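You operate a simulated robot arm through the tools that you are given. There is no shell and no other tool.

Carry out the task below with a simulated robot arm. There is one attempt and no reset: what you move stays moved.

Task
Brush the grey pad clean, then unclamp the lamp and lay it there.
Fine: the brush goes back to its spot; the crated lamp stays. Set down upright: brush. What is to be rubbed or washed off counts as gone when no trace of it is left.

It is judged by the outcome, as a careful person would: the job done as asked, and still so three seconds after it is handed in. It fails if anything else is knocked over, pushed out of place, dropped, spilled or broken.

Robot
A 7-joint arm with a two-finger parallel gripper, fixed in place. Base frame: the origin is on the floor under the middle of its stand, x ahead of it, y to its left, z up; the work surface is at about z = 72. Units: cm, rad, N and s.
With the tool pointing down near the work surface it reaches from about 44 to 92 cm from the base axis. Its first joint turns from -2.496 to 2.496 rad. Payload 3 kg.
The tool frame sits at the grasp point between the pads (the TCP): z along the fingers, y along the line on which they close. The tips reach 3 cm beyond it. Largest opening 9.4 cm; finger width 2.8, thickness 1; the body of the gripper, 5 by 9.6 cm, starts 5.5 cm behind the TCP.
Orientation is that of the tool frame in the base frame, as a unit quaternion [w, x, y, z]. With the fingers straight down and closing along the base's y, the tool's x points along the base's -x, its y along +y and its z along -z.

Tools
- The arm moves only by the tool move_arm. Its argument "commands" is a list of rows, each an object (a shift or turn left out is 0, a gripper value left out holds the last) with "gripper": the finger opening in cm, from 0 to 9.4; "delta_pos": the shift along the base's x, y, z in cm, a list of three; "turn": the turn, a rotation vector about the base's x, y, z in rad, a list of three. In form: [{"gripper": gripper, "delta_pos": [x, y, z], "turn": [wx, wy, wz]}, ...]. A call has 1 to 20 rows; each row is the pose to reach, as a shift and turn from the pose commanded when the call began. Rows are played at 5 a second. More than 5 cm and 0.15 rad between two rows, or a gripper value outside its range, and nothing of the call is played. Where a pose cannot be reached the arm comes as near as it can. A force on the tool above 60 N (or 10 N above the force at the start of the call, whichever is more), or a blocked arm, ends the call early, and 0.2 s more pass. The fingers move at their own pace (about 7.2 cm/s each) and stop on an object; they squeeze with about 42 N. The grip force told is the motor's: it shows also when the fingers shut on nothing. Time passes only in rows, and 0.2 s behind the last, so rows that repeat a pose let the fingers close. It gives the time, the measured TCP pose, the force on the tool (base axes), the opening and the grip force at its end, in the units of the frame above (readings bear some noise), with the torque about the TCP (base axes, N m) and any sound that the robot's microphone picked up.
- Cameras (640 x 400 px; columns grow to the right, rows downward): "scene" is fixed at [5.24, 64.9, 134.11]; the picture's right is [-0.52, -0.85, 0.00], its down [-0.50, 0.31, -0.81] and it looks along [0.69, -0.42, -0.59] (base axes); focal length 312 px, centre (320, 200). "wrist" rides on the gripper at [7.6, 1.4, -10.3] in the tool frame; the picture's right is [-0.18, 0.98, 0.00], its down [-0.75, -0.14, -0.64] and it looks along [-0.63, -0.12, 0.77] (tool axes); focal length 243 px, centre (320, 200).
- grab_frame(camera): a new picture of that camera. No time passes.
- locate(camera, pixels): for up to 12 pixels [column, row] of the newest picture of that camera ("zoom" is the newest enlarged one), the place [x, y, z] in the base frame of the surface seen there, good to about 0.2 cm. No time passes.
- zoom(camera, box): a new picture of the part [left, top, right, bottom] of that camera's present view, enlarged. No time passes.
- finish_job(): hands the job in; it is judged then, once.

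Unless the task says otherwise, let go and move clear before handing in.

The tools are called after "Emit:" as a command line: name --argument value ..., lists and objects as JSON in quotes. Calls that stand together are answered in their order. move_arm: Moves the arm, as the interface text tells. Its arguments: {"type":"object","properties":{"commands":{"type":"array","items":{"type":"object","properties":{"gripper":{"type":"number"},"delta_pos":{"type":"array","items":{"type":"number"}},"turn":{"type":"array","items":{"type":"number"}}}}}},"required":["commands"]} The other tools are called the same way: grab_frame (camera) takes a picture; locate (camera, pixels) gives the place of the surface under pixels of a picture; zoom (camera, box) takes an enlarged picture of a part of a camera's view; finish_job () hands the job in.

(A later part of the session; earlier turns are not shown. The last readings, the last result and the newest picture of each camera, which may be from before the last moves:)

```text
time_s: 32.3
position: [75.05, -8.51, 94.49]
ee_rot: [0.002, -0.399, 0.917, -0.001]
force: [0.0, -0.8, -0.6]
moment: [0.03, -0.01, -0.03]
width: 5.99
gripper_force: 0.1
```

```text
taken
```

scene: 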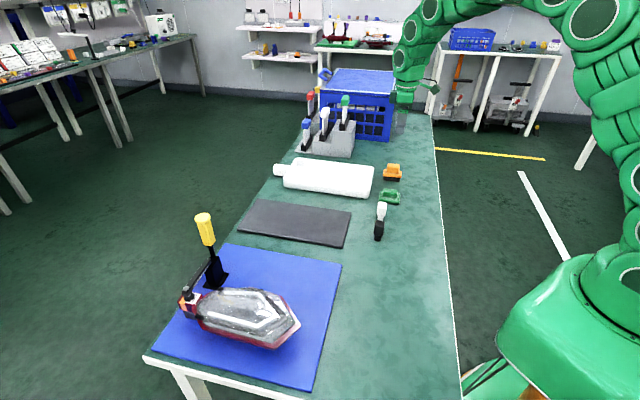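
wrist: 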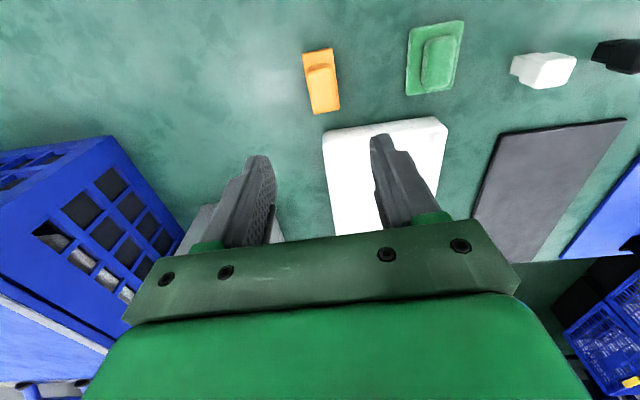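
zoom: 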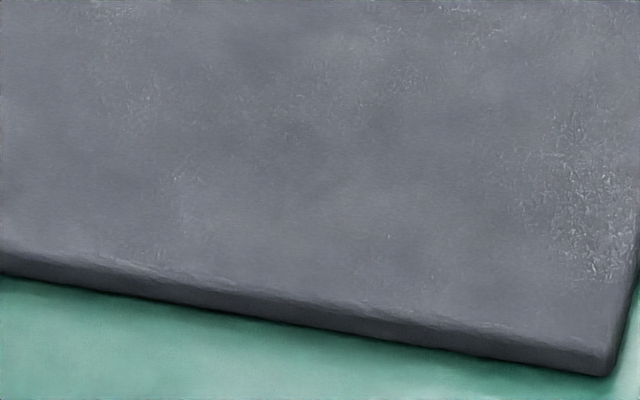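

The fine speckle at high zoom also appears in areas that never had powder, so it is pad texture. I'll move to view the pad with the wrist camera to confirm, on the way to the clamp.

Emit:
move_arm --commands '[{"delta_pos": [-2, 3, 2]}, {"delta_pos": [-4.5, 6.5, 4]}, {"delta_pos": [-7, 10, 5]}, {"delta_pos": [-9.5, 13.5, 5]}, {"delta_pos": [-12, 17, 5]}, {"delta_pos": [-14.5, 20.5, 5]}, {"delta_pos": [-17, 24, 4]}, {"delta_pos": [-19, 27, 3]}, {"delta_pos": [-20, 28.5, 2]}, {"delta_pos": [-20, 28.5, 2]}]'

Emit:
grab_frame --camera "wrist"

Emit:
zoom --camera "wrist" --box '[220, 20, 480, 230]'

```text
time_s: 34.5
position: [54.81, 20.0, 96.31]
ee_rot: [0.001, -0.398, 0.917, 0.0]
force: [-0.7, 0.7, 0.3]
moment: [-0.01, -0.04, 0.01]
width: 6.0
gripper_force: 0.0
```

```text
taken
```

wrist: 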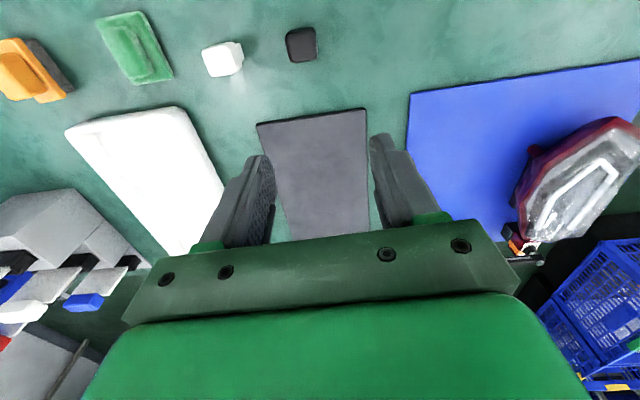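

```text
1.90 times, centred on (350, 125) of wrist
```

zoom: 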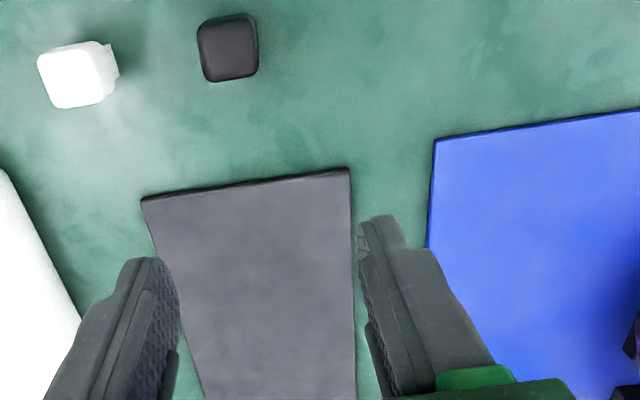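

The pad is clean from above as well. Next I'll move toward the lamp for a close view of it and the clamp.

Emit:
move_arm --commands '[{"gripper": 9.4, "delta_pos": [-3, 3, 1]}, {"delta_pos": [-6, 6, 2]}, {"delta_pos": [-9, 9, 3]}, {"delta_pos": [-12, 12, 4]}, {"delta_pos": [-15, 15, 4]}, {"delta_pos": [-18, 18, 4]}, {"delta_pos": [-21, 21, 4]}, {"delta_pos": [-24.8, 24, 4]}, {"delta_pos": [-24.8, 25, 4]}]'

Emit:
grab_frame --camera "wrist"

Emit:
zoom --camera "wrist" --box '[200, 20, 440, 240]'

```text
time_s: 36.5
position: [30.12, 45.04, 100.62]
ee_rot: [0.0, -0.399, 0.917, 0.0]
force: [0.7, 0.4, -0.4]
moment: [-0.02, 0.02, -0.02]
width: 9.39
gripper_force: 0.0
```

```text
taken
```

wrist: 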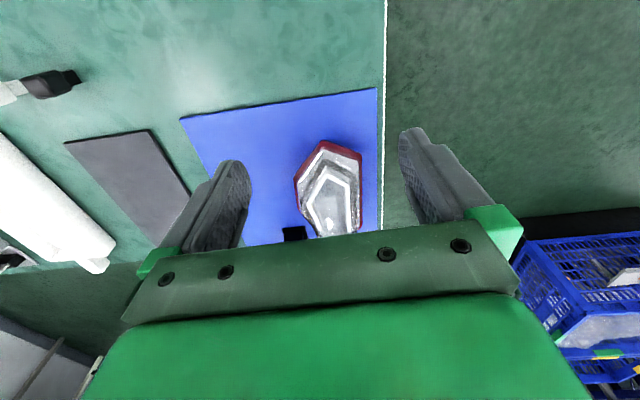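

```text
1.82 times, centred on (320, 130) of wrist
```

zoom: 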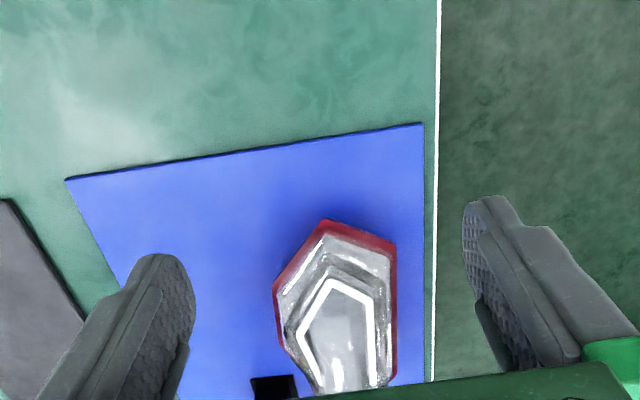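

The lamp's outline is visible at (330,190), wider near its base end. I'll measure it from the scene camera at high zoom.

Emit:
zoom --camera "scene" --box '[170, 260, 310, 360]'

Emit:
locate --camera "zoom" --pixels '[[60, 160], [100, 150], [140, 170], [140, 260], [180, 160], [300, 145], [360, 160], [420, 200], [595, 290], [480, 395], [400, 270], [520, 330]]'

```text
4.00 times, centred on (240, 310) of scene
```

zoom: 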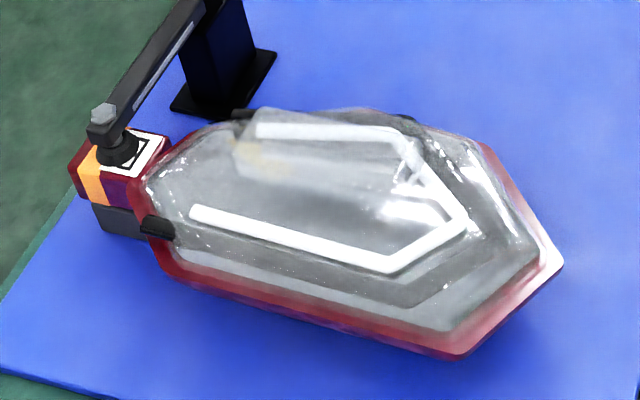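

```text
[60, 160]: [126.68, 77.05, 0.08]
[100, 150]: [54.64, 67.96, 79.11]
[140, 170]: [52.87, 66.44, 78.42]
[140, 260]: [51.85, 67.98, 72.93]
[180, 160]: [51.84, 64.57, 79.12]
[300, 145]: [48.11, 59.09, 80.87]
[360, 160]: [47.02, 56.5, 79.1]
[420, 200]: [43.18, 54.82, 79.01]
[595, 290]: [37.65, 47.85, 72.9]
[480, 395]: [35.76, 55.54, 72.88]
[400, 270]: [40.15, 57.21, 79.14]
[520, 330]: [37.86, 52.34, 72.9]
```

I need the lamp's outline and width. I'll sample points along its red rims and the neck block in this zoom.

Emit:
locate --camera "zoom" --pixels '[[150, 230], [165, 265], [300, 310], [450, 350], [510, 305], [555, 262], [485, 148], [520, 195], [405, 118], [250, 112], [200, 130], [460, 325]]'

Emit:
locate --camera "zoom" --pixels '[[85, 165], [75, 180], [95, 190], [120, 200], [110, 215], [140, 210], [158, 228], [240, 114], [120, 150], [150, 140], [105, 110], [195, 15]]'

```text
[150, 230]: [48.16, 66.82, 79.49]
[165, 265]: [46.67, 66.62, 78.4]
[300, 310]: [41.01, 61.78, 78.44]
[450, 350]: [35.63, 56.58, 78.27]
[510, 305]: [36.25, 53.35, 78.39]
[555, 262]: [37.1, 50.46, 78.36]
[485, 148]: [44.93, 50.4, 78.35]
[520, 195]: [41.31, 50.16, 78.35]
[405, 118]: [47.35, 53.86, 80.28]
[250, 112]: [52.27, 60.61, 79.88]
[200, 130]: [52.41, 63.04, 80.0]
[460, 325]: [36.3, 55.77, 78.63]
```

```text
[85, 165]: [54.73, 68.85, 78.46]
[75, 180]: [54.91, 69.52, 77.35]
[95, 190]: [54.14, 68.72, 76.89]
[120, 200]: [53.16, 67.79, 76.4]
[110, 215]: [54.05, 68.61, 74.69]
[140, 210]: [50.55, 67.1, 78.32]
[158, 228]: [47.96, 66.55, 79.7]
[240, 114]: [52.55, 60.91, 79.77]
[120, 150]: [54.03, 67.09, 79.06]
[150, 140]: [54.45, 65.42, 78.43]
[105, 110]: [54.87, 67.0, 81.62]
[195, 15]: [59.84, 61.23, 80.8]
```

The lamp's red rim reads about z 78.4 with a pointed end near (37,50.5), about 10–11 cm wide, narrowing to a 3 cm neck block near (53.5,67). I'll zoom the wrist view and measure the underside and sides to choose a grip.

Emit:
zoom --camera "wrist" --box '[270, 125, 390, 245]'

Emit:
locate --camera "wrist" --pixels '[[324, 141], [360, 157], [361, 200], [358, 225], [295, 180], [298, 205], [314, 148], [330, 148], [312, 225], [295, 233], [330, 200], [340, 190]]'

```text
3.33 times, centred on (330, 185) of wrist
```

zoom: 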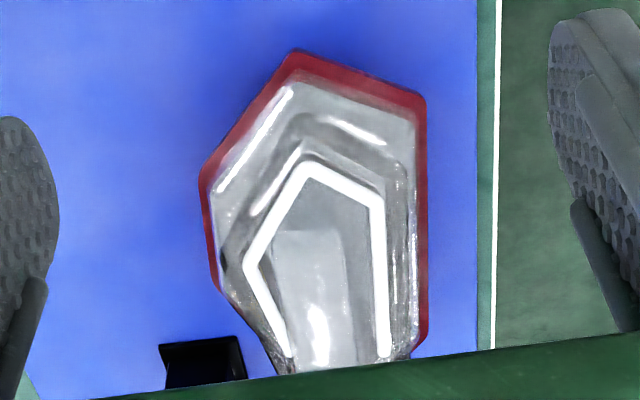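

```text
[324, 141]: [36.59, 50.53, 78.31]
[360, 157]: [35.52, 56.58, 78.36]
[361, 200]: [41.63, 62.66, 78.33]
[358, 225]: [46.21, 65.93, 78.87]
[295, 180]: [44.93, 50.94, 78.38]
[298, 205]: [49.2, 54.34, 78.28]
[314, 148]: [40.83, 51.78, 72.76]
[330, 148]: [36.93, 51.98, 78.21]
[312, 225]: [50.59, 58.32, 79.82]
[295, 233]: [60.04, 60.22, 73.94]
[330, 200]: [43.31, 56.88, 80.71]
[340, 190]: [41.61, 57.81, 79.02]
```

The rim sides are parallel and about 10.9 cm apart, wider than the gripper opens, so I need a side view to see the profile below the rim and the neck. I'll move to the pad side and turn the camera toward the lamp.

Emit:
move_arm --commands '[{"delta_pos": [3, -1, 0], "turn": [0, 0, 0.13]}, {"delta_pos": [6, -2, 0], "turn": [0, 0, 0.26]}, {"delta_pos": [9, -3, 0], "turn": [0, 0, 0.39]}, {"delta_pos": [12, -4, 0], "turn": [0, 0, 0.52]}, {"delta_pos": [15, -5, 0], "turn": [0, 0, 0.65]}, {"delta_pos": [18, -6, 0], "turn": [0, 0, 0.78]}, {"delta_pos": [21, -7, 0], "turn": [0, 0, 0.91]}, {"delta_pos": [24, -8, -1], "turn": [0, 0, 1.04]}, {"delta_pos": [27, -9, -2], "turn": [0, 0, 1.17]}, {"delta_pos": [29, -10, -3], "turn": [0, 0, 1.3]}, {"delta_pos": [29, -10, -3], "turn": [0, 0, 1.3]}]'

Emit:
grab_frame --camera "wrist"

Emit:
grab_frame --camera "scene"

```text
time_s: 38.9
position: [59.11, 35.08, 97.58]
ee_rot: [-0.001, 0.873, -0.488, 0.0]
force: [-0.2, -0.1, 0.0]
moment: [0.02, 0.02, 0.02]
width: 9.4
gripper_force: 0.0
```

```text
taken
```

wrist: 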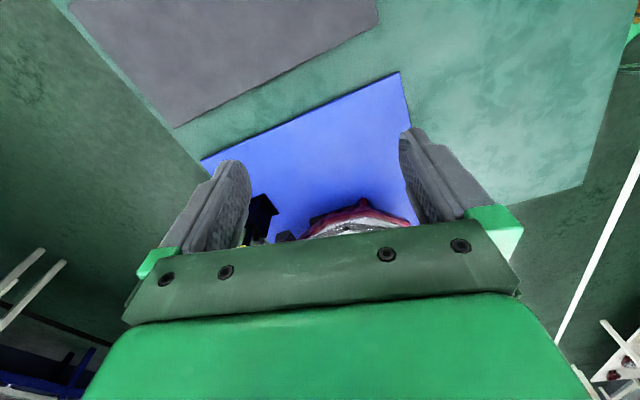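

```text
taken
```

scene: 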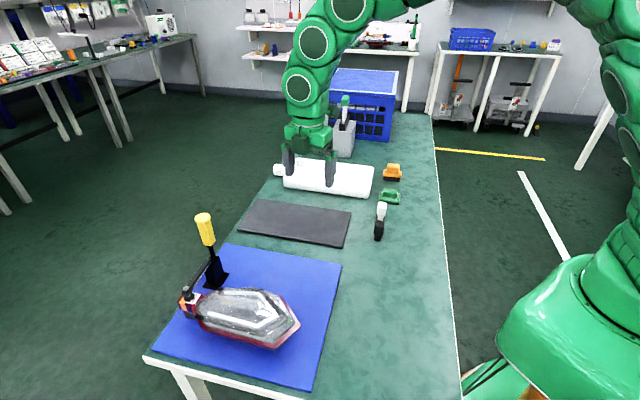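

From here the palm hides the lamp, since the camera only sees between the tool axis and the fingertips. I'll tilt the tool toward the lamp for a low side view.

Emit:
move_arm --commands '[{"delta_pos": [-0.8, 1.3, 0], "turn": [0.1, 0.06, 0]}, {"delta_pos": [-1.6, 2.6, 0], "turn": [0.2, 0.12, 0]}, {"delta_pos": [-2.4, 3.9, -1], "turn": [0.3, 0.18, 0]}, {"delta_pos": [-3.2, 5.2, -3], "turn": [0.4, 0.245, 0]}, {"delta_pos": [-4.0, 6.5, -5], "turn": [0.5, 0.306, 0]}, {"delta_pos": [-4.8, 7.8, -7], "turn": [0.6, 0.367, 0]}, {"delta_pos": [-5.2, 8.4, -9], "turn": [0.68, 0.416, 0]}, {"delta_pos": [-5.2, 8.4, -9], "turn": [0.68, 0.416, 0]}]'

Emit:
grab_frame --camera "wrist"

Emit:
grab_frame --camera "scene"

```text
time_s: 40.7
position: [53.97, 43.56, 88.53]
ee_rot: [-0.192, 0.803, -0.452, -0.339]
force: [0.3, -0.2, 0.1]
moment: [0.0, -0.03, 0.02]
width: 9.41
gripper_force: 0.0
```

```text
taken
```

wrist: 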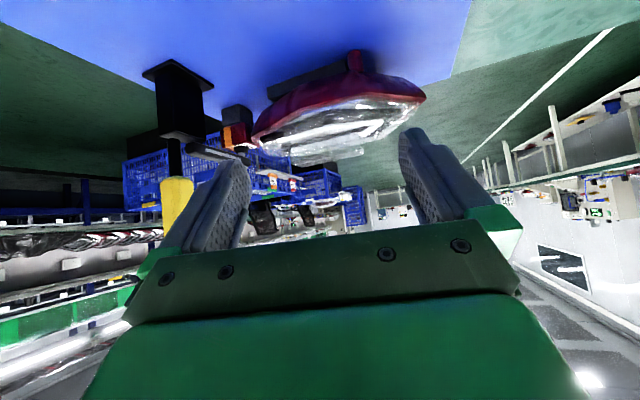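

```text
taken
```

scene: 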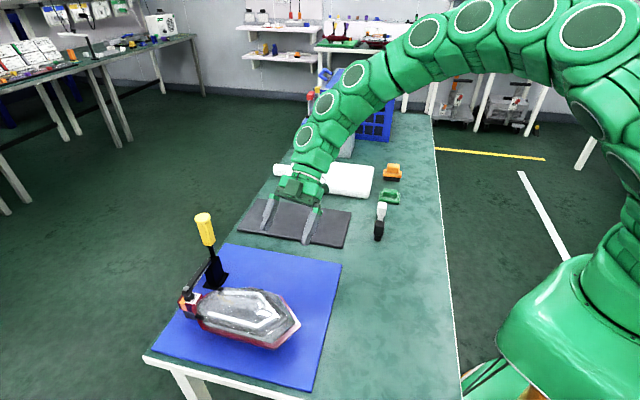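

Now the lamp's side profile shows, upside down in the picture around (330,105): a red shell that narrows below the rim, with a dark foot. I'll zoom in to understand it.

Emit:
zoom --camera "wrist" --box '[140, 30, 440, 210]'

Emit:
zoom --camera "wrist" --box '[220, 40, 440, 170]'

Emit:
locate --camera "wrist" --pixels '[[270, 92], [285, 80], [340, 65], [355, 58], [300, 105], [380, 85], [422, 97], [258, 130], [240, 115], [240, 135], [360, 120], [320, 90]]'

```text
2.13 times, centred on (290, 120) of wrist
```

zoom: 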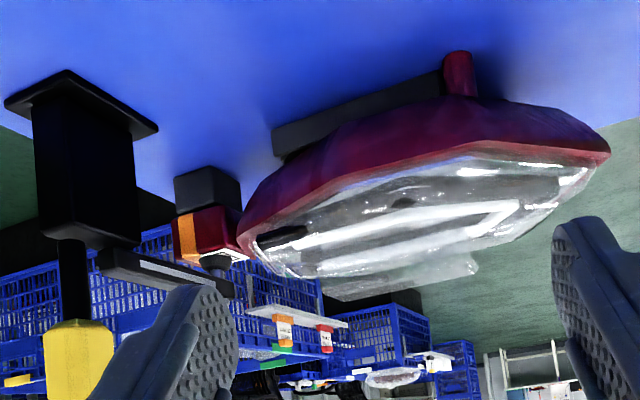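

```text
2.91 times, centred on (330, 105) of wrist
```

zoom: 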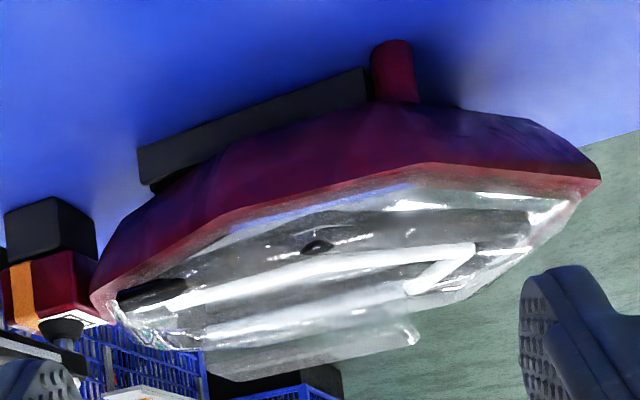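

```text
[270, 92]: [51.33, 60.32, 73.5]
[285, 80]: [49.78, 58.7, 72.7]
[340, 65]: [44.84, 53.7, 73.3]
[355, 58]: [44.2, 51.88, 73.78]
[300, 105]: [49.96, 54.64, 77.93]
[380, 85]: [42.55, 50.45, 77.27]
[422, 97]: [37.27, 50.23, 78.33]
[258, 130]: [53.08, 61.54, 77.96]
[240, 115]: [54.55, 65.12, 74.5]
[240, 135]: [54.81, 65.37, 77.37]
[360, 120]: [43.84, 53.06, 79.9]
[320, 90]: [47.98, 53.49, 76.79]
```

The lamp is a red hull resting on a dark skid and peg, with a clear dome on top and a neck block about 3 cm wide under the clamp. I'll back out of the tilt and then look straight down on it for a possible raised ridge to grip.

Emit:
move_arm --commands '[{"delta_pos": [0.5, -0.8, 3], "turn": [-0.1, -0.06, 0]}, {"delta_pos": [1.2, -2, 6], "turn": [-0.2, -0.12, 0]}, {"delta_pos": [2, -3.2, 9], "turn": [-0.3, -0.18, 0]}, {"delta_pos": [2.5, -4, 12], "turn": [-0.4, -0.245, 0]}, {"delta_pos": [2.5, -4, 14], "turn": [-0.5, -0.306, 0]}, {"delta_pos": [2.5, -4, 16], "turn": [-0.6, -0.367, 0]}, {"delta_pos": [2.5, -4, 16.5], "turn": [-0.68, -0.416, 0]}, {"delta_pos": [2.5, -4, 16.5], "turn": [-0.68, -0.416, 0]}]'

Emit:
move_arm --commands '[{"delta_pos": [-1, 2, 0], "turn": [0, 0, -0.13]}, {"delta_pos": [-2, 4, 0], "turn": [0, 0, -0.26]}, {"delta_pos": [-3.5, 6, 0], "turn": [0, 0, -0.4]}, {"delta_pos": [-5, 8, 0], "turn": [0, 0, -0.53]}, {"delta_pos": [-6.5, 10, 0], "turn": [0, 0, -0.66]}, {"delta_pos": [-8, 12, 0], "turn": [0, 0, -0.8]}, {"delta_pos": [-9.5, 14, 0], "turn": [0, 0, -0.93]}, {"delta_pos": [-11, 16, 0], "turn": [0, 0, -1.06]}, {"delta_pos": [-12.5, 18, 0], "turn": [0, 0, -1.2]}, {"delta_pos": [-13.5, 18.5, 0], "turn": [0, 0, -1.33]}, {"delta_pos": [-13.5, 18.5, 0], "turn": [0, 0, -1.33]}]'

Emit:
grab_frame --camera "wrist"

Emit:
zoom --camera "wrist" --box '[240, 20, 420, 220]'

```text
time_s: 42.5
position: [56.6, 39.43, 105.05]
ee_rot: [-0.001, 0.873, -0.489, 0.0]
force: [0.4, -0.3, 0.2]
moment: [-0.01, -0.02, -0.02]
width: 9.35
gripper_force: 0.1
```

```text
time_s: 44.9
position: [42.72, 58.09, 104.87]
ee_rot: [0.001, -0.384, 0.923, 0.0]
force: [0.2, 0.7, -0.5]
moment: [0.01, 0.01, 0.05]
width: 9.39
gripper_force: 0.0
```

```text
taken
```

wrist: 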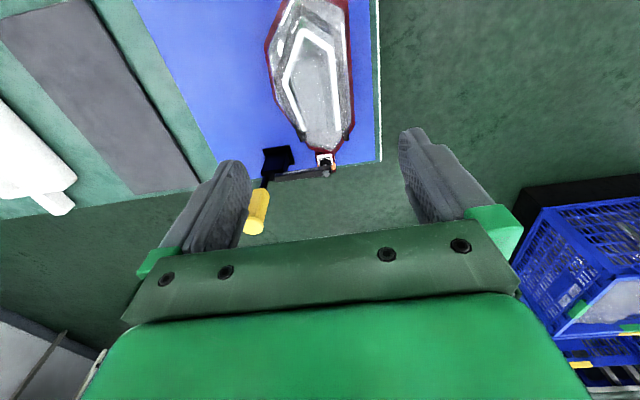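

```text
2.00 times, centred on (330, 120) of wrist
```

zoom: 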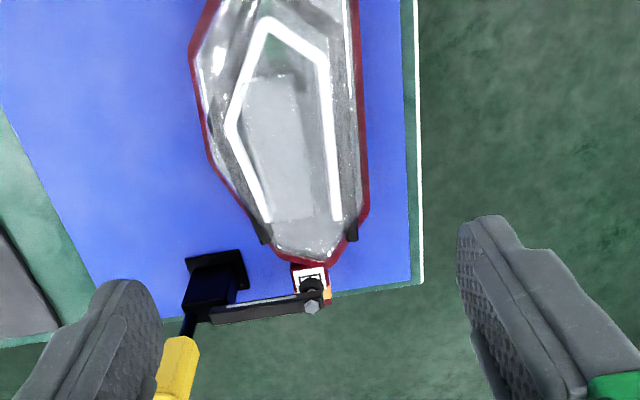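

From above, a raised clear bar about 55 px wide runs along the dome (zoom (245,80) to (312,218)). I'll measure its edges, heights and the clamp parts.

Emit:
locate --camera "zoom" --pixels '[[246, 85], [272, 82], [296, 78], [250, 150], [278, 148], [304, 146], [268, 212], [290, 215], [312, 212], [236, 150], [316, 150], [278, 120]]'

Emit:
locate --camera "zoom" --pixels '[[262, 60], [225, 100], [330, 150], [345, 150], [362, 150], [205, 130], [260, 230], [352, 230], [300, 260], [311, 285], [312, 306], [205, 315]]'

Emit:
zoom --camera "wrist" --box '[260, 0, 370, 140]'

```text
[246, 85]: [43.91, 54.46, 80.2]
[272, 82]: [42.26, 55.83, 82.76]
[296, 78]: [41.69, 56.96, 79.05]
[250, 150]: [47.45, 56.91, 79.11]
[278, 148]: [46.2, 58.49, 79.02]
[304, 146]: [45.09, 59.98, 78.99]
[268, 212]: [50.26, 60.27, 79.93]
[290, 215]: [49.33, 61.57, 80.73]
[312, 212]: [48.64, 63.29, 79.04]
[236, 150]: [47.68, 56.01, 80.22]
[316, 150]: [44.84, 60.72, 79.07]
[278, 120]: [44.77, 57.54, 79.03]
```

```text
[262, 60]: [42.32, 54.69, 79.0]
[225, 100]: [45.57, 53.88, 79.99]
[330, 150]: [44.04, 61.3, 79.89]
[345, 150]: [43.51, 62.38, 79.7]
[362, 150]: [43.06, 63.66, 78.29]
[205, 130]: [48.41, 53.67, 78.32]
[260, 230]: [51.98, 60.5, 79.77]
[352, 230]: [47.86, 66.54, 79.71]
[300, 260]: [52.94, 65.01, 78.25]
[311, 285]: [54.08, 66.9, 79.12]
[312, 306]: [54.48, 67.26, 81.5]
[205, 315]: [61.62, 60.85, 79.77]
```

```text
2.86 times, centred on (315, 70) of wrist
```

zoom: 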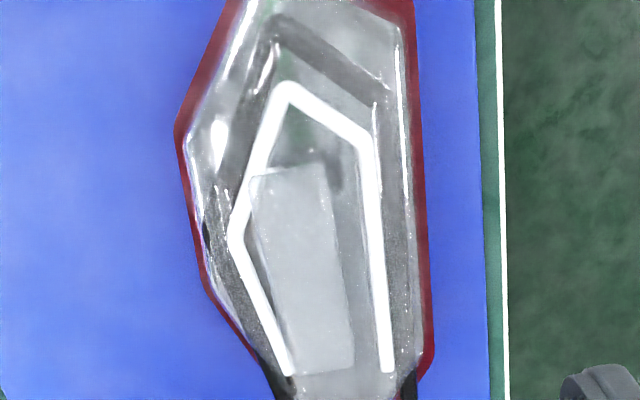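

The bar's edges line up in two views: about 2.9 cm wide, 8.4 cm long, centred near (45.3,58.2), top near z 82.8, so it works as a carrying grip. First comes the clamp, so I'll look closely at its mechanism.

Emit:
zoom --camera "wrist" --box '[225, 130, 355, 240]'

Emit:
zoom --camera "scene" --box '[170, 200, 250, 310]'

Emit:
locate --camera "zoom" --pixels '[[265, 62], [235, 75], [290, 72], [270, 110], [285, 180], [300, 230], [320, 265], [290, 260], [230, 320], [140, 370], [340, 340], [300, 310]]'

```text
3.64 times, centred on (290, 185) of wrist
```

zoom: 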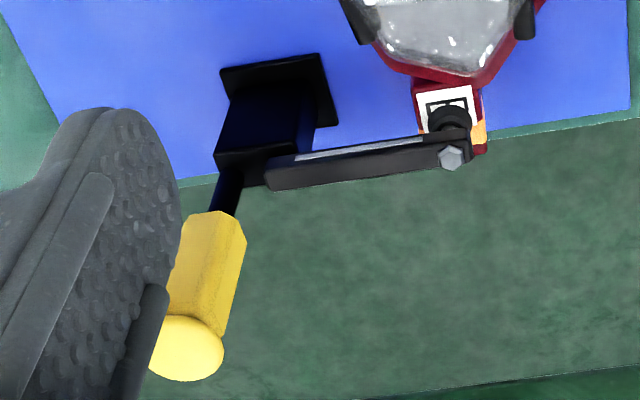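

```text
3.64 times, centred on (210, 255) of scene
```

zoom: 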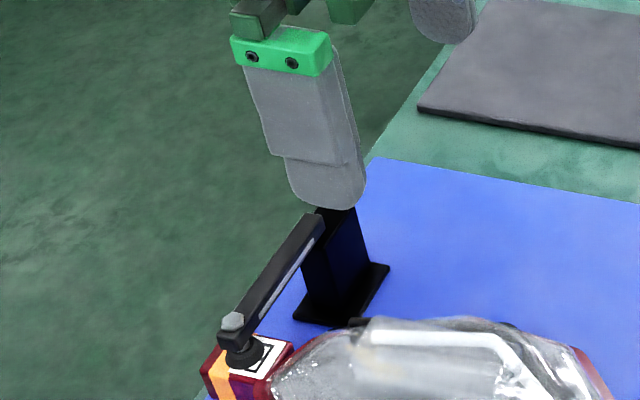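

```text
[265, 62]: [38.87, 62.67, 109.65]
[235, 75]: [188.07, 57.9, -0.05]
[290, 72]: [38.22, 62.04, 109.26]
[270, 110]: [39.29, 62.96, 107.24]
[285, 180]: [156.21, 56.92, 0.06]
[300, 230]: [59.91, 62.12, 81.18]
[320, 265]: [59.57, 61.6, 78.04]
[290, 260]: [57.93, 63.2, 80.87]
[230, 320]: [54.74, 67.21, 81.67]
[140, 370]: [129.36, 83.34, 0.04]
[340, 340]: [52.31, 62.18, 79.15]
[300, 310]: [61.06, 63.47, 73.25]
```

The gripper hides the handle from the scene camera, but the wrist view shows the handle at (262,212) and the arm running to the spindle at (325,173). I'll measure these from the wrist view.

Emit:
locate --camera "wrist" --pixels '[[254, 226], [262, 222], [259, 208], [270, 200], [265, 193], [278, 184], [275, 178], [292, 178], [300, 182], [315, 178], [326, 173], [297, 164]]'

```text
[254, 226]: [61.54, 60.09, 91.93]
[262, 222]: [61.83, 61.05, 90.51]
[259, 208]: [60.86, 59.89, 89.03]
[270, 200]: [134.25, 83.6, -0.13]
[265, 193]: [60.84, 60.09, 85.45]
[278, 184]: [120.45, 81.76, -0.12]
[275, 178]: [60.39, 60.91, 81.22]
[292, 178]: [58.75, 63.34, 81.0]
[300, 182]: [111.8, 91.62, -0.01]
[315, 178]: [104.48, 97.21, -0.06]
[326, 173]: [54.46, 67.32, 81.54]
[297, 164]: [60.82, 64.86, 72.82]
```

The clamp lies in a plane across the lamp axis: its arm runs from the base near (60.4,60.9) to the spindle at (54.5,67.3), with the handle upright at about (61.7,59.8) up to z 92. I'll place closed fingers on the arm side of the handle, ready to push it away from the lamp.

Emit:
move_arm --commands '[{"gripper": 0, "delta_pos": [3.5, 1, 0]}, {"delta_pos": [7, 2, -1]}, {"delta_pos": [10.5, 3, -2]}, {"delta_pos": [14, 4, -3]}, {"delta_pos": [16.6, 4.35, -5]}, {"delta_pos": [16.6, 4.35, -8]}, {"delta_pos": [16.6, 4.35, -8]}]'

Emit:
grab_frame --camera "wrist"

Emit:
zoom --camera "scene" --box '[160, 160, 300, 310]'

```text
time_s: 46.5
position: [59.57, 62.54, 97.0]
ee_rot: [0.002, -0.386, 0.923, 0.0]
force: [0.1, -0.1, -0.3]
moment: [0.0, -0.01, -0.01]
width: 0.01
gripper_force: 32.7
```

```text
taken
```

wrist: 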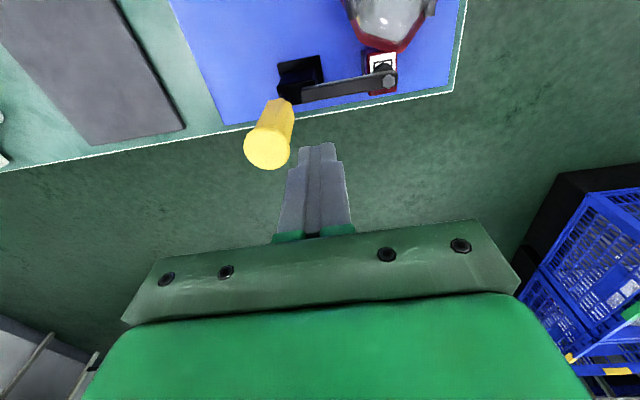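

```text
2.67 times, centred on (230, 235) of scene
```

zoom: 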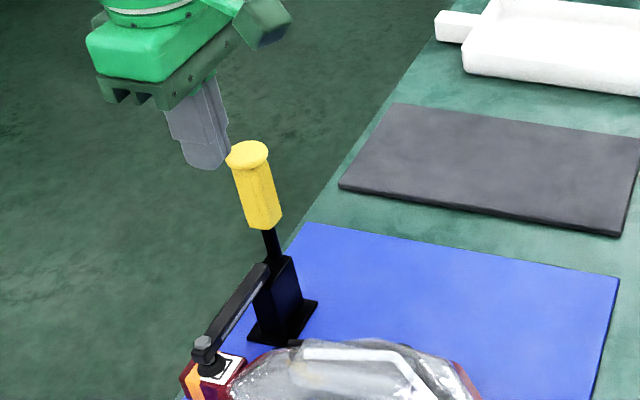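

The closed fingers are next to the handle, on the arm side. I'll measure the handle's top precisely from both views before descending.

Emit:
locate --camera "wrist" --pixels '[[266, 152], [250, 150], [285, 155], [266, 165], [280, 105], [270, 130], [318, 150], [300, 95], [380, 80], [285, 95]]'

Emit:
locate --camera "zoom" --pixels '[[247, 152], [230, 155], [266, 155], [245, 215], [278, 215], [258, 195], [270, 240], [268, 265], [205, 340], [200, 160]]'

```text
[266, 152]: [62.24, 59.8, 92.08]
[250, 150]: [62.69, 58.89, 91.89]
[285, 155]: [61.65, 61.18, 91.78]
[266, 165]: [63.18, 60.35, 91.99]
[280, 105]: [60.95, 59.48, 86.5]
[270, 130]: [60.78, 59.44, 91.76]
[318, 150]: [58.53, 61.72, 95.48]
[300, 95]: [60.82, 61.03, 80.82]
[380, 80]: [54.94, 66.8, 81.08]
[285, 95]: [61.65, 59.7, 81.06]
```

```text
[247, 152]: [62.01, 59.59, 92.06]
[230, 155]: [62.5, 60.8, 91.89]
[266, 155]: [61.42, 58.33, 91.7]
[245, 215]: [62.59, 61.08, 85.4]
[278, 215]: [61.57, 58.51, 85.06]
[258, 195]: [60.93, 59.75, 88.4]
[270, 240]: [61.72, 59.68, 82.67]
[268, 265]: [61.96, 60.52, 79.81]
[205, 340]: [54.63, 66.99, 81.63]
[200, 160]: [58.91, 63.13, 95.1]
```

The handle's centre is at about (62.1,59.7), so the fingers are about 1.4 cm away from it. I'll descend beside it and push gently to feel for the first contact.

Emit:
move_arm --commands '[{"delta_pos": [0, 0, -3]}, {"delta_pos": [0, 0, -6]}, {"delta_pos": [0, 0, -7.5]}, {"delta_pos": [0.4, -0.4, -7.5]}, {"delta_pos": [0.8, -0.8, -7.5]}, {"delta_pos": [1.1, -1.1, -7.5]}, {"delta_pos": [1.4, -1.4, -7.5]}, {"delta_pos": [1.4, -1.4, -7.5]}]'

Emit:
zoom --camera "scene" --box '[160, 160, 300, 310]'

Emit:
grab_frame --camera "wrist"

```text
time_s: 48.3
position: [60.96, 60.91, 89.54]
ee_rot: [0.001, -0.385, 0.923, -0.001]
force: [-1.7, 1.4, 1.0]
moment: [-0.06, 0.0, 0.01]
width: 0.0
gripper_force: 32.8
```

```text
2.67 times, centred on (230, 235) of scene
```

zoom: 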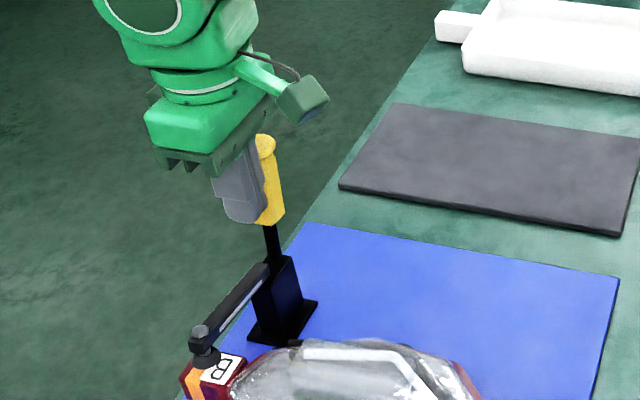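

```text
taken
```

wrist: 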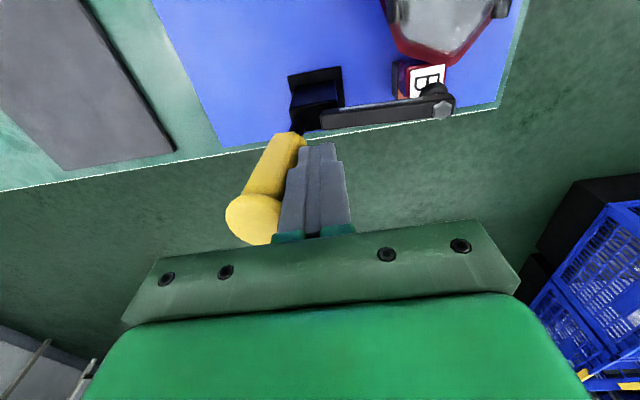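

The handle has begun to swing and the spindle has lifted off the neck block (label now visible at wrist (428,80)), with only about 2 N. The direction is right, so I'll keep pushing along its arc in small steps.

Emit:
move_arm --commands '[{"delta_pos": [0.5, -0.5, 0]}, {"delta_pos": [1.0, -1.0, -0.1]}, {"delta_pos": [1.5, -1.5, -0.2]}, {"delta_pos": [2.0, -2.0, -0.3]}, {"delta_pos": [2.55, -2.55, -0.5]}, {"delta_pos": [2.55, -2.55, -0.5]}]'

Emit:
zoom --camera "scene" --box '[160, 160, 300, 310]'

Emit:
grab_frame --camera "wrist"

```text
time_s: 49.7
position: [63.51, 58.48, 89.04]
ee_rot: [0.001, -0.385, 0.923, -0.001]
force: [-0.7, -0.5, 0.0]
moment: [0.01, 0.0, -0.01]
width: 0.01
gripper_force: 32.9
```

```text
2.67 times, centred on (230, 235) of scene
```

zoom: 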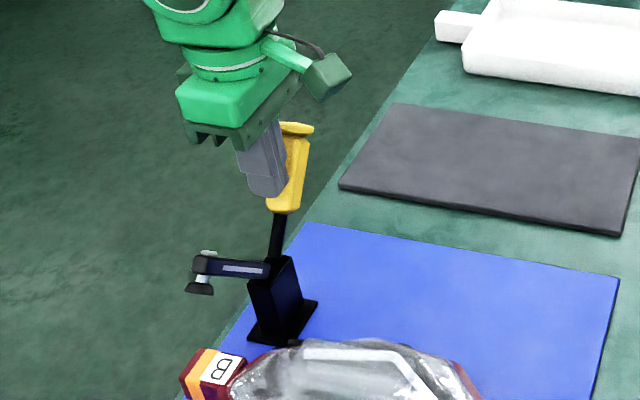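

```text
taken
```

wrist: 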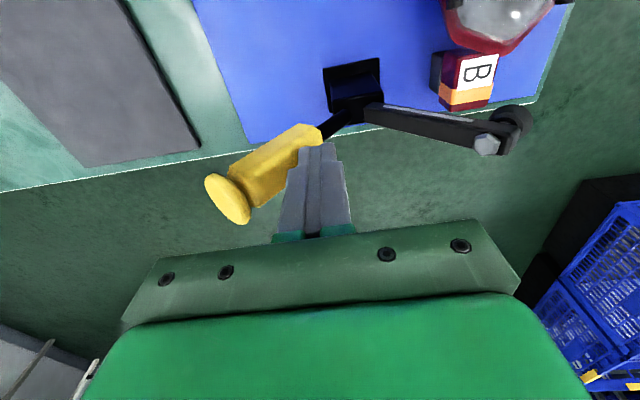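

The handle is about 30° over and the arm has risen clear of the lamp, with almost no force. I'll continue the arc.

Emit:
move_arm --commands '[{"delta_pos": [0.5, -0.5, -0.2]}, {"delta_pos": [1.06, -1.06, -0.5]}, {"delta_pos": [1.6, -1.6, -0.9]}, {"delta_pos": [2.12, -2.12, -1.3]}, {"delta_pos": [2.65, -2.65, -1.7]}, {"delta_pos": [3.18, -3.18, -2.1]}, {"delta_pos": [3.54, -3.54, -2.5]}, {"delta_pos": [3.54, -3.54, -2.5]}]'

Emit:
zoom --camera "scene" --box '[160, 160, 300, 310]'

Emit:
grab_frame --camera "wrist"

```text
time_s: 50.8
position: [65.25, 56.53, 87.97]
ee_rot: [0.003, -0.39, 0.921, 0.003]
force: [-16.6, -5.3, 21.9]
moment: [-0.42, 0.44, -0.18]
width: 0.0
gripper_force: 32.8
stopped in row 5: the force on the tool passed its limit at 70 N (the readings are from after the stop); the commanded pose is now the measured one
```

```text
2.67 times, centred on (230, 235) of scene
```

zoom: 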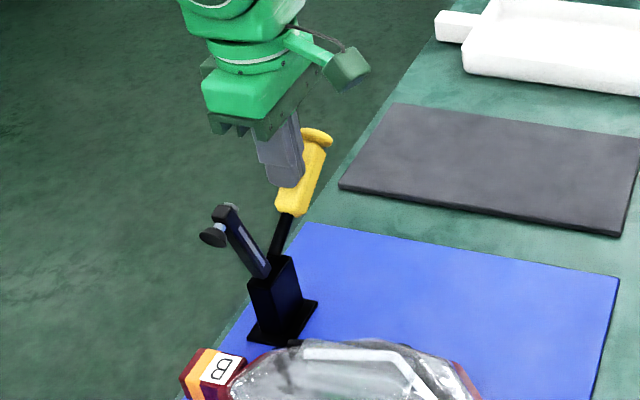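

```text
taken
```

wrist: 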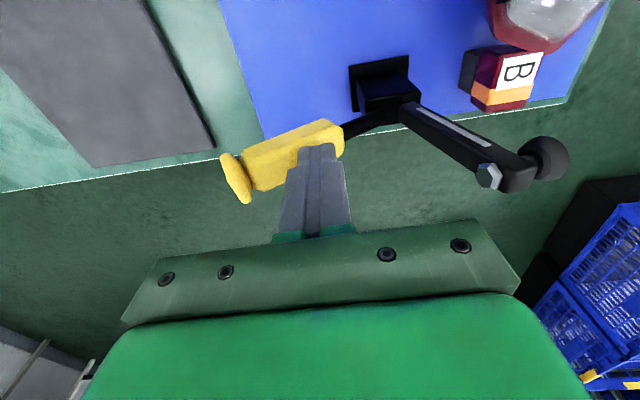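

The push stopped at 70 N with the arm now raised steeply, which may be the clamp's end stop. I'll measure the arm and handle angles.

Emit:
locate --camera "zoom" --pixels '[[228, 215], [245, 250], [265, 275], [318, 135], [310, 165], [290, 205], [280, 240], [212, 238], [300, 190], [288, 300]]'

Emit:
zoom --camera "scene" --box '[190, 180, 260, 280]'

Emit:
locate --camera "wrist" --pixels '[[490, 175], [440, 130], [410, 112], [240, 180], [270, 155], [320, 130], [360, 125], [545, 158], [385, 95], [505, 75]]'

```text
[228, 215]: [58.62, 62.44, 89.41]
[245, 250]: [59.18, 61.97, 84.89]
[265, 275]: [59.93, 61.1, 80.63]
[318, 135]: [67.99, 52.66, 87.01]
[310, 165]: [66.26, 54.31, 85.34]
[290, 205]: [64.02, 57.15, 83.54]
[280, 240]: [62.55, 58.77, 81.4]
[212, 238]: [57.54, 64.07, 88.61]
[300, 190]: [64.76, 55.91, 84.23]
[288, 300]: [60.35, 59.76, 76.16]
```

```text
4.00 times, centred on (225, 230) of scene
```

zoom: 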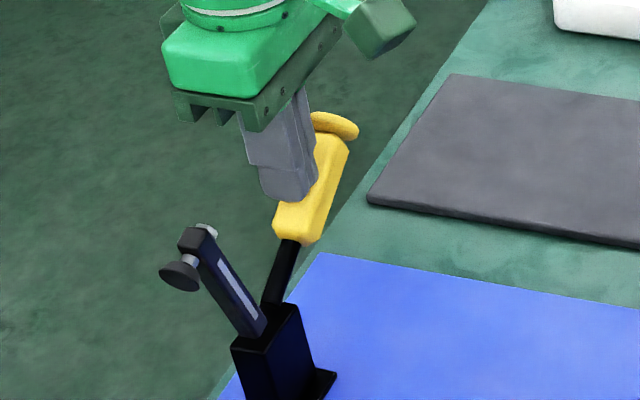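

```text
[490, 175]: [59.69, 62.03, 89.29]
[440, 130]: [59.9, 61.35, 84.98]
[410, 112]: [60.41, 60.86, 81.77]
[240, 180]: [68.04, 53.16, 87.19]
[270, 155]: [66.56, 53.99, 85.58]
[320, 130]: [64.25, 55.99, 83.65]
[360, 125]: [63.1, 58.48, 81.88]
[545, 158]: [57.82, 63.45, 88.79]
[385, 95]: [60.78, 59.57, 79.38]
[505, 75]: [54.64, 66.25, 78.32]
```

The arm is now raised about 78° with its tip at z 89, well clear of the lamp neck, and the handle has reached its stop. I'll rise straight up off the handle and check that the clamp stays open.

Emit:
move_arm --commands '[{"delta_pos": [0, 0, 0.5]}, {"delta_pos": [0, 0, 2]}, {"delta_pos": [0, 0, 5]}, {"delta_pos": [0, 0, 9]}, {"delta_pos": [0, 0, 13], "turn": [0, 0, 0]}, {"delta_pos": [0, 0, 16]}, {"delta_pos": [0, 0, 16]}]'

Emit:
zoom --camera "scene" --box '[160, 160, 300, 360]'

Emit:
grab_frame --camera "scene"

```text
time_s: 52.4
position: [65.33, 56.84, 103.83]
ee_rot: [0.002, -0.389, 0.921, 0.003]
force: [0.4, -0.3, -0.8]
moment: [0.01, 0.02, 0.02]
width: 0.01
gripper_force: 33.2
```

```text
2.00 times, centred on (230, 260) of scene
```

zoom: 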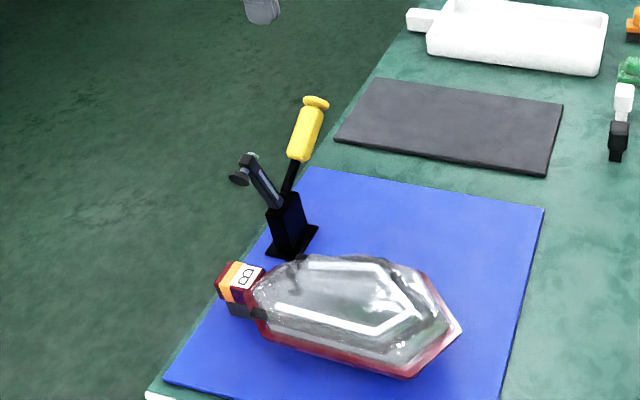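

```text
taken
```

scene: 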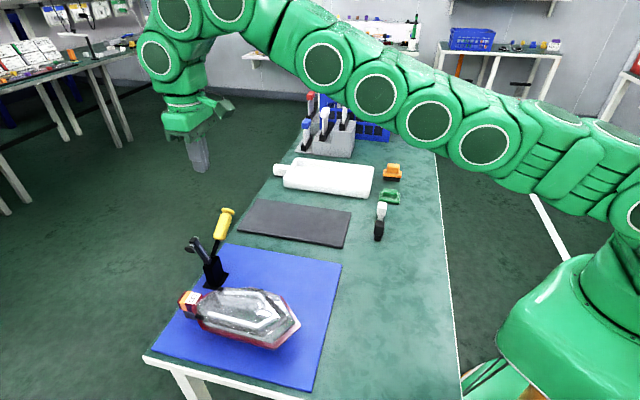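

The clamp stays open and the lamp has not moved. I'll open the gripper, remove the small tilt, and move above the lamp's clear bar to check alignment.

Emit:
move_arm --commands '[{"gripper": 9.4, "delta_pos": [-4, 0.3, 0], "turn": [-0.007, 0.0014, -0.0227]}, {"delta_pos": [-8, 0.6, 0], "turn": [-0.007, 0.0014, -0.0227]}, {"delta_pos": [-12, 0.9, 0], "turn": [-0.007, 0.0014, -0.0227]}, {"delta_pos": [-16, 1.2, 0], "turn": [-0.007, 0.0014, -0.0227]}, {"delta_pos": [-20, 1.4, -1], "turn": [-0.007, 0.0014, -0.0227]}, {"delta_pos": [-20, 1.4, -5], "turn": [-0.007, 0.0014, -0.0227]}, {"delta_pos": [-20, 1.4, -8], "turn": [-0.007, 0.0014, -0.0227]}, {"delta_pos": [-20, 1.4, -8], "turn": [-0.007, 0.0014, -0.0227]}]'

Emit:
grab_frame --camera "wrist"

Emit:
zoom --camera "wrist" --box '[240, 20, 420, 200]'

Emit:
zoom --camera "scene" --box '[160, 200, 320, 360]'

```text
time_s: 54.2
position: [45.35, 57.99, 95.94]
ee_rot: [0.0, -0.379, 0.925, 0.0]
force: [-1.0, 0.0, -0.1]
moment: [-0.03, -0.03, 0.0]
width: 9.41
gripper_force: 0.0
```

```text
taken
```

wrist: 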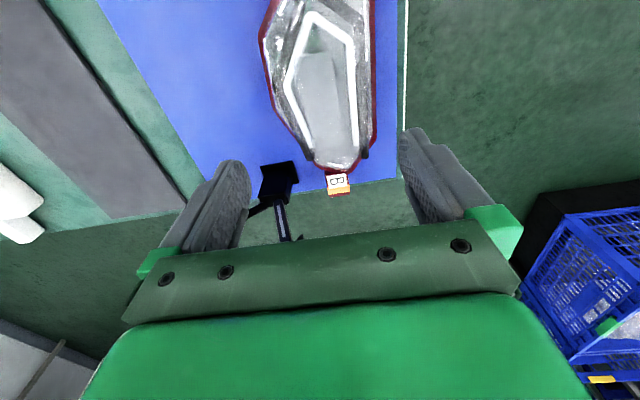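

```text
2.22 times, centred on (330, 110) of wrist
```

zoom: 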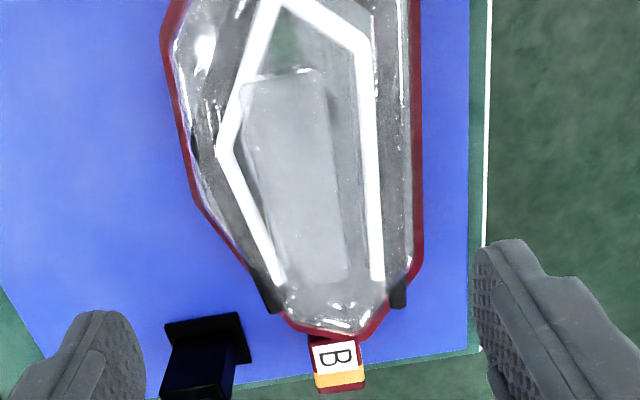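

```text
2.50 times, centred on (240, 280) of scene
```

zoom: 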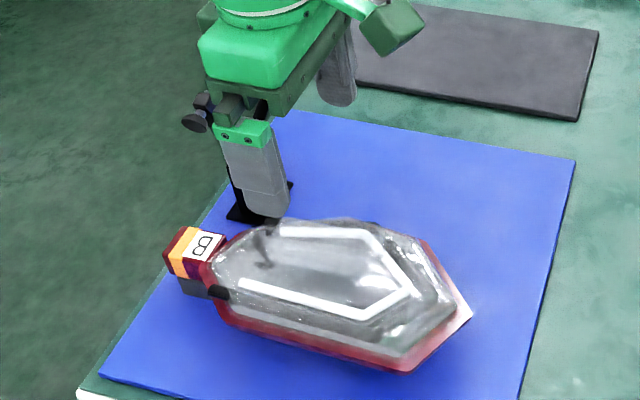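

The bar is directly below and aligned with the fingers (zoom (243,85) to (345,278)). To be certain of its top height, I'll sample points on its edges and ends.

Emit:
locate --camera "wrist" --pixels '[[297, 58], [303, 57], [312, 55], [320, 54], [328, 53], [300, 75], [305, 90], [312, 140], [325, 146], [338, 144], [335, 100], [318, 100]]'

Emit:
zoom --camera "wrist" --box '[280, 35, 360, 165]'

Emit:
locate --camera "scene" --pixels '[[225, 295], [232, 293], [240, 300], [250, 300], [255, 296], [262, 300], [245, 292], [235, 300], [228, 298], [222, 300], [258, 304], [250, 305]]'

```text
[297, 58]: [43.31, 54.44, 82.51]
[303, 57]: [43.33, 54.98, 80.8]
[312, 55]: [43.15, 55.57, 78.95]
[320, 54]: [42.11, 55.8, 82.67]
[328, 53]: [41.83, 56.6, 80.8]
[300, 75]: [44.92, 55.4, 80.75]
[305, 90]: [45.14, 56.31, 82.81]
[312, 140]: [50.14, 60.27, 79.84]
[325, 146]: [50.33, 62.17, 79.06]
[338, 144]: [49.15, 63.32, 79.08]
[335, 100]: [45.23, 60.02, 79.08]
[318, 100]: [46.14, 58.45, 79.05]
```

```text
3.08 times, centred on (320, 100) of wrist
```

zoom: 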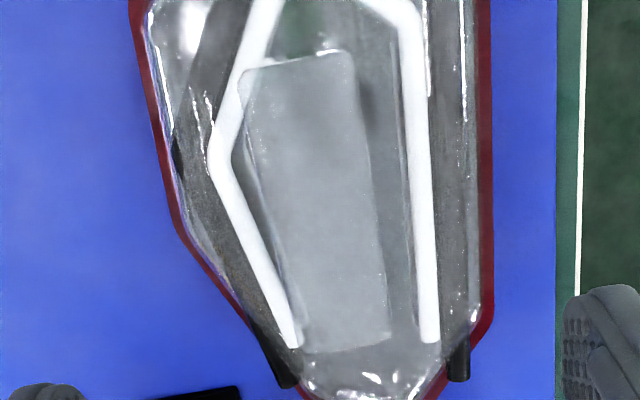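

```text
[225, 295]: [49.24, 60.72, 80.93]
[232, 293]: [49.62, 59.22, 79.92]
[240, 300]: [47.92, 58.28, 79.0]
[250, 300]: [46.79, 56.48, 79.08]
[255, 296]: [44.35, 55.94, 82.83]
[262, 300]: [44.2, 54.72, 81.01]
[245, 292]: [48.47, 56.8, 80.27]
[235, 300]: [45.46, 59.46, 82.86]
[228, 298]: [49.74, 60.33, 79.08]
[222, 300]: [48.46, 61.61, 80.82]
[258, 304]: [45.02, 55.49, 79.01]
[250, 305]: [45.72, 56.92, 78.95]
```

Several samples agree: the bar's top is at z 82.85 and the dome around it is at 80.8, giving about 2 cm to grip, centred near (45.4,58.15). I'll partly close the fingers, descend to just above the dome, and check.

Emit:
move_arm --commands '[{"gripper": 6, "delta_pos": [0, 0, -3], "turn": [0, 0, -0.015]}, {"delta_pos": [0.05, 0.1, -6], "turn": [0, 0, -0.015]}, {"delta_pos": [0.05, 0.1, -9], "turn": [0, 0, -0.015]}, {"delta_pos": [0.05, 0.1, -10.5], "turn": [0, 0, -0.015]}, {"delta_pos": [0.05, 0.1, -11.3], "turn": [0, 0, -0.015]}, {"delta_pos": [0.05, 0.1, -11.3], "turn": [0, 0, -0.015]}]'

Emit:
grab_frame --camera "wrist"

Emit:
zoom --camera "wrist" --box '[200, 40, 440, 240]'

Emit:
zoom --camera "scene" --box '[170, 230, 320, 360]'

```text
time_s: 55.6
position: [45.32, 58.07, 84.51]
ee_rot: [0.0, -0.371, 0.929, -0.001]
force: [0.1, 0.2, -1.0]
moment: [-0.01, 0.01, 0.0]
width: 6.02
gripper_force: 0.1
```

```text
taken
```

wrist: 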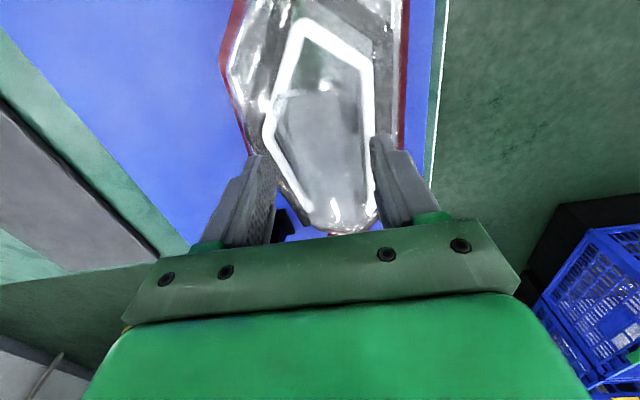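

```text
2.00 times, centred on (320, 140) of wrist
```

zoom: 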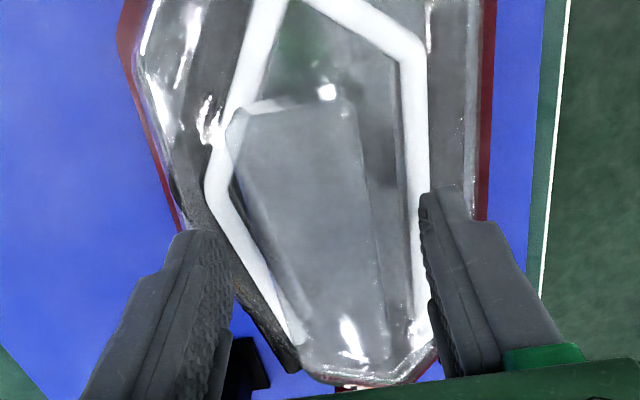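

```text
3.08 times, centred on (245, 295) of scene
```

zoom: 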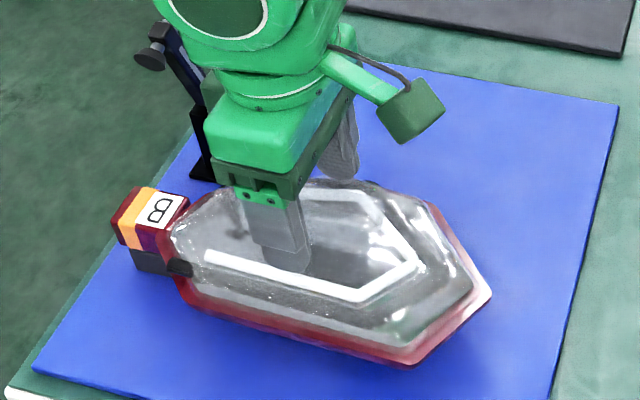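

The fingers straddle the bar without contact, with tips near z 81.5. I'll lower 0.4 cm and close.

Emit:
move_arm --commands '[{"delta_pos": [0, 0, -0.25]}, {"delta_pos": [0, 0, -0.4]}, {"gripper": 0, "delta_pos": [0, 0, -0.4]}, {"gripper": 0, "delta_pos": [0, 0, -0.4]}, {"gripper": 0, "delta_pos": [0, 0, -0.4]}, {"gripper": 0, "delta_pos": [0, 0, -0.4]}]'

Emit:
zoom --camera "wrist" --box '[200, 40, 440, 240]'

Emit:
zoom --camera "scene" --box '[170, 230, 320, 360]'

```text
time_s: 57.0
position: [45.32, 58.1, 84.02]
ee_rot: [0.0, -0.371, 0.928, 0.0]
force: [0.9, 2.4, -1.4]
moment: [0.19, 0.02, -0.08]
width: 3.34
gripper_force: 41.8
```

```text
2.00 times, centred on (320, 140) of wrist
```

zoom: 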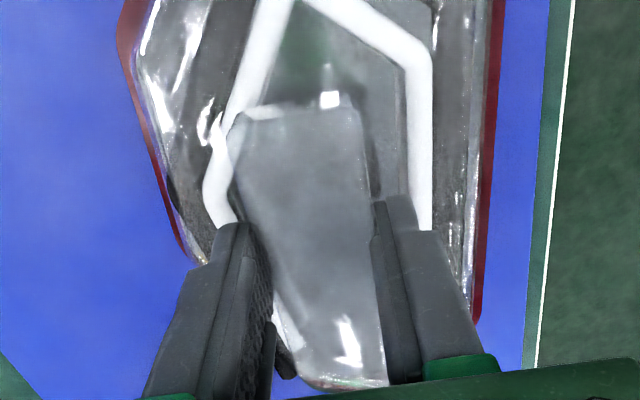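

```text
3.08 times, centred on (245, 295) of scene
```

zoom: 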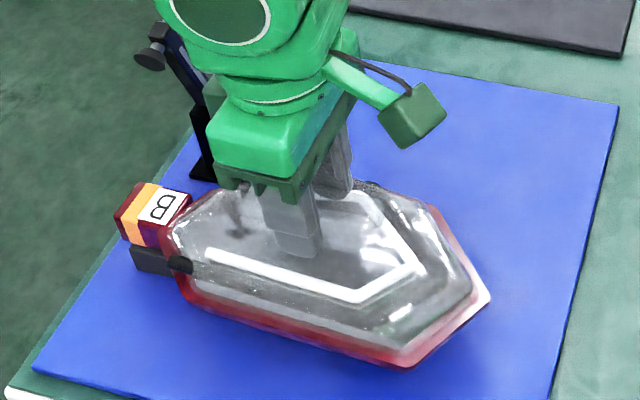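

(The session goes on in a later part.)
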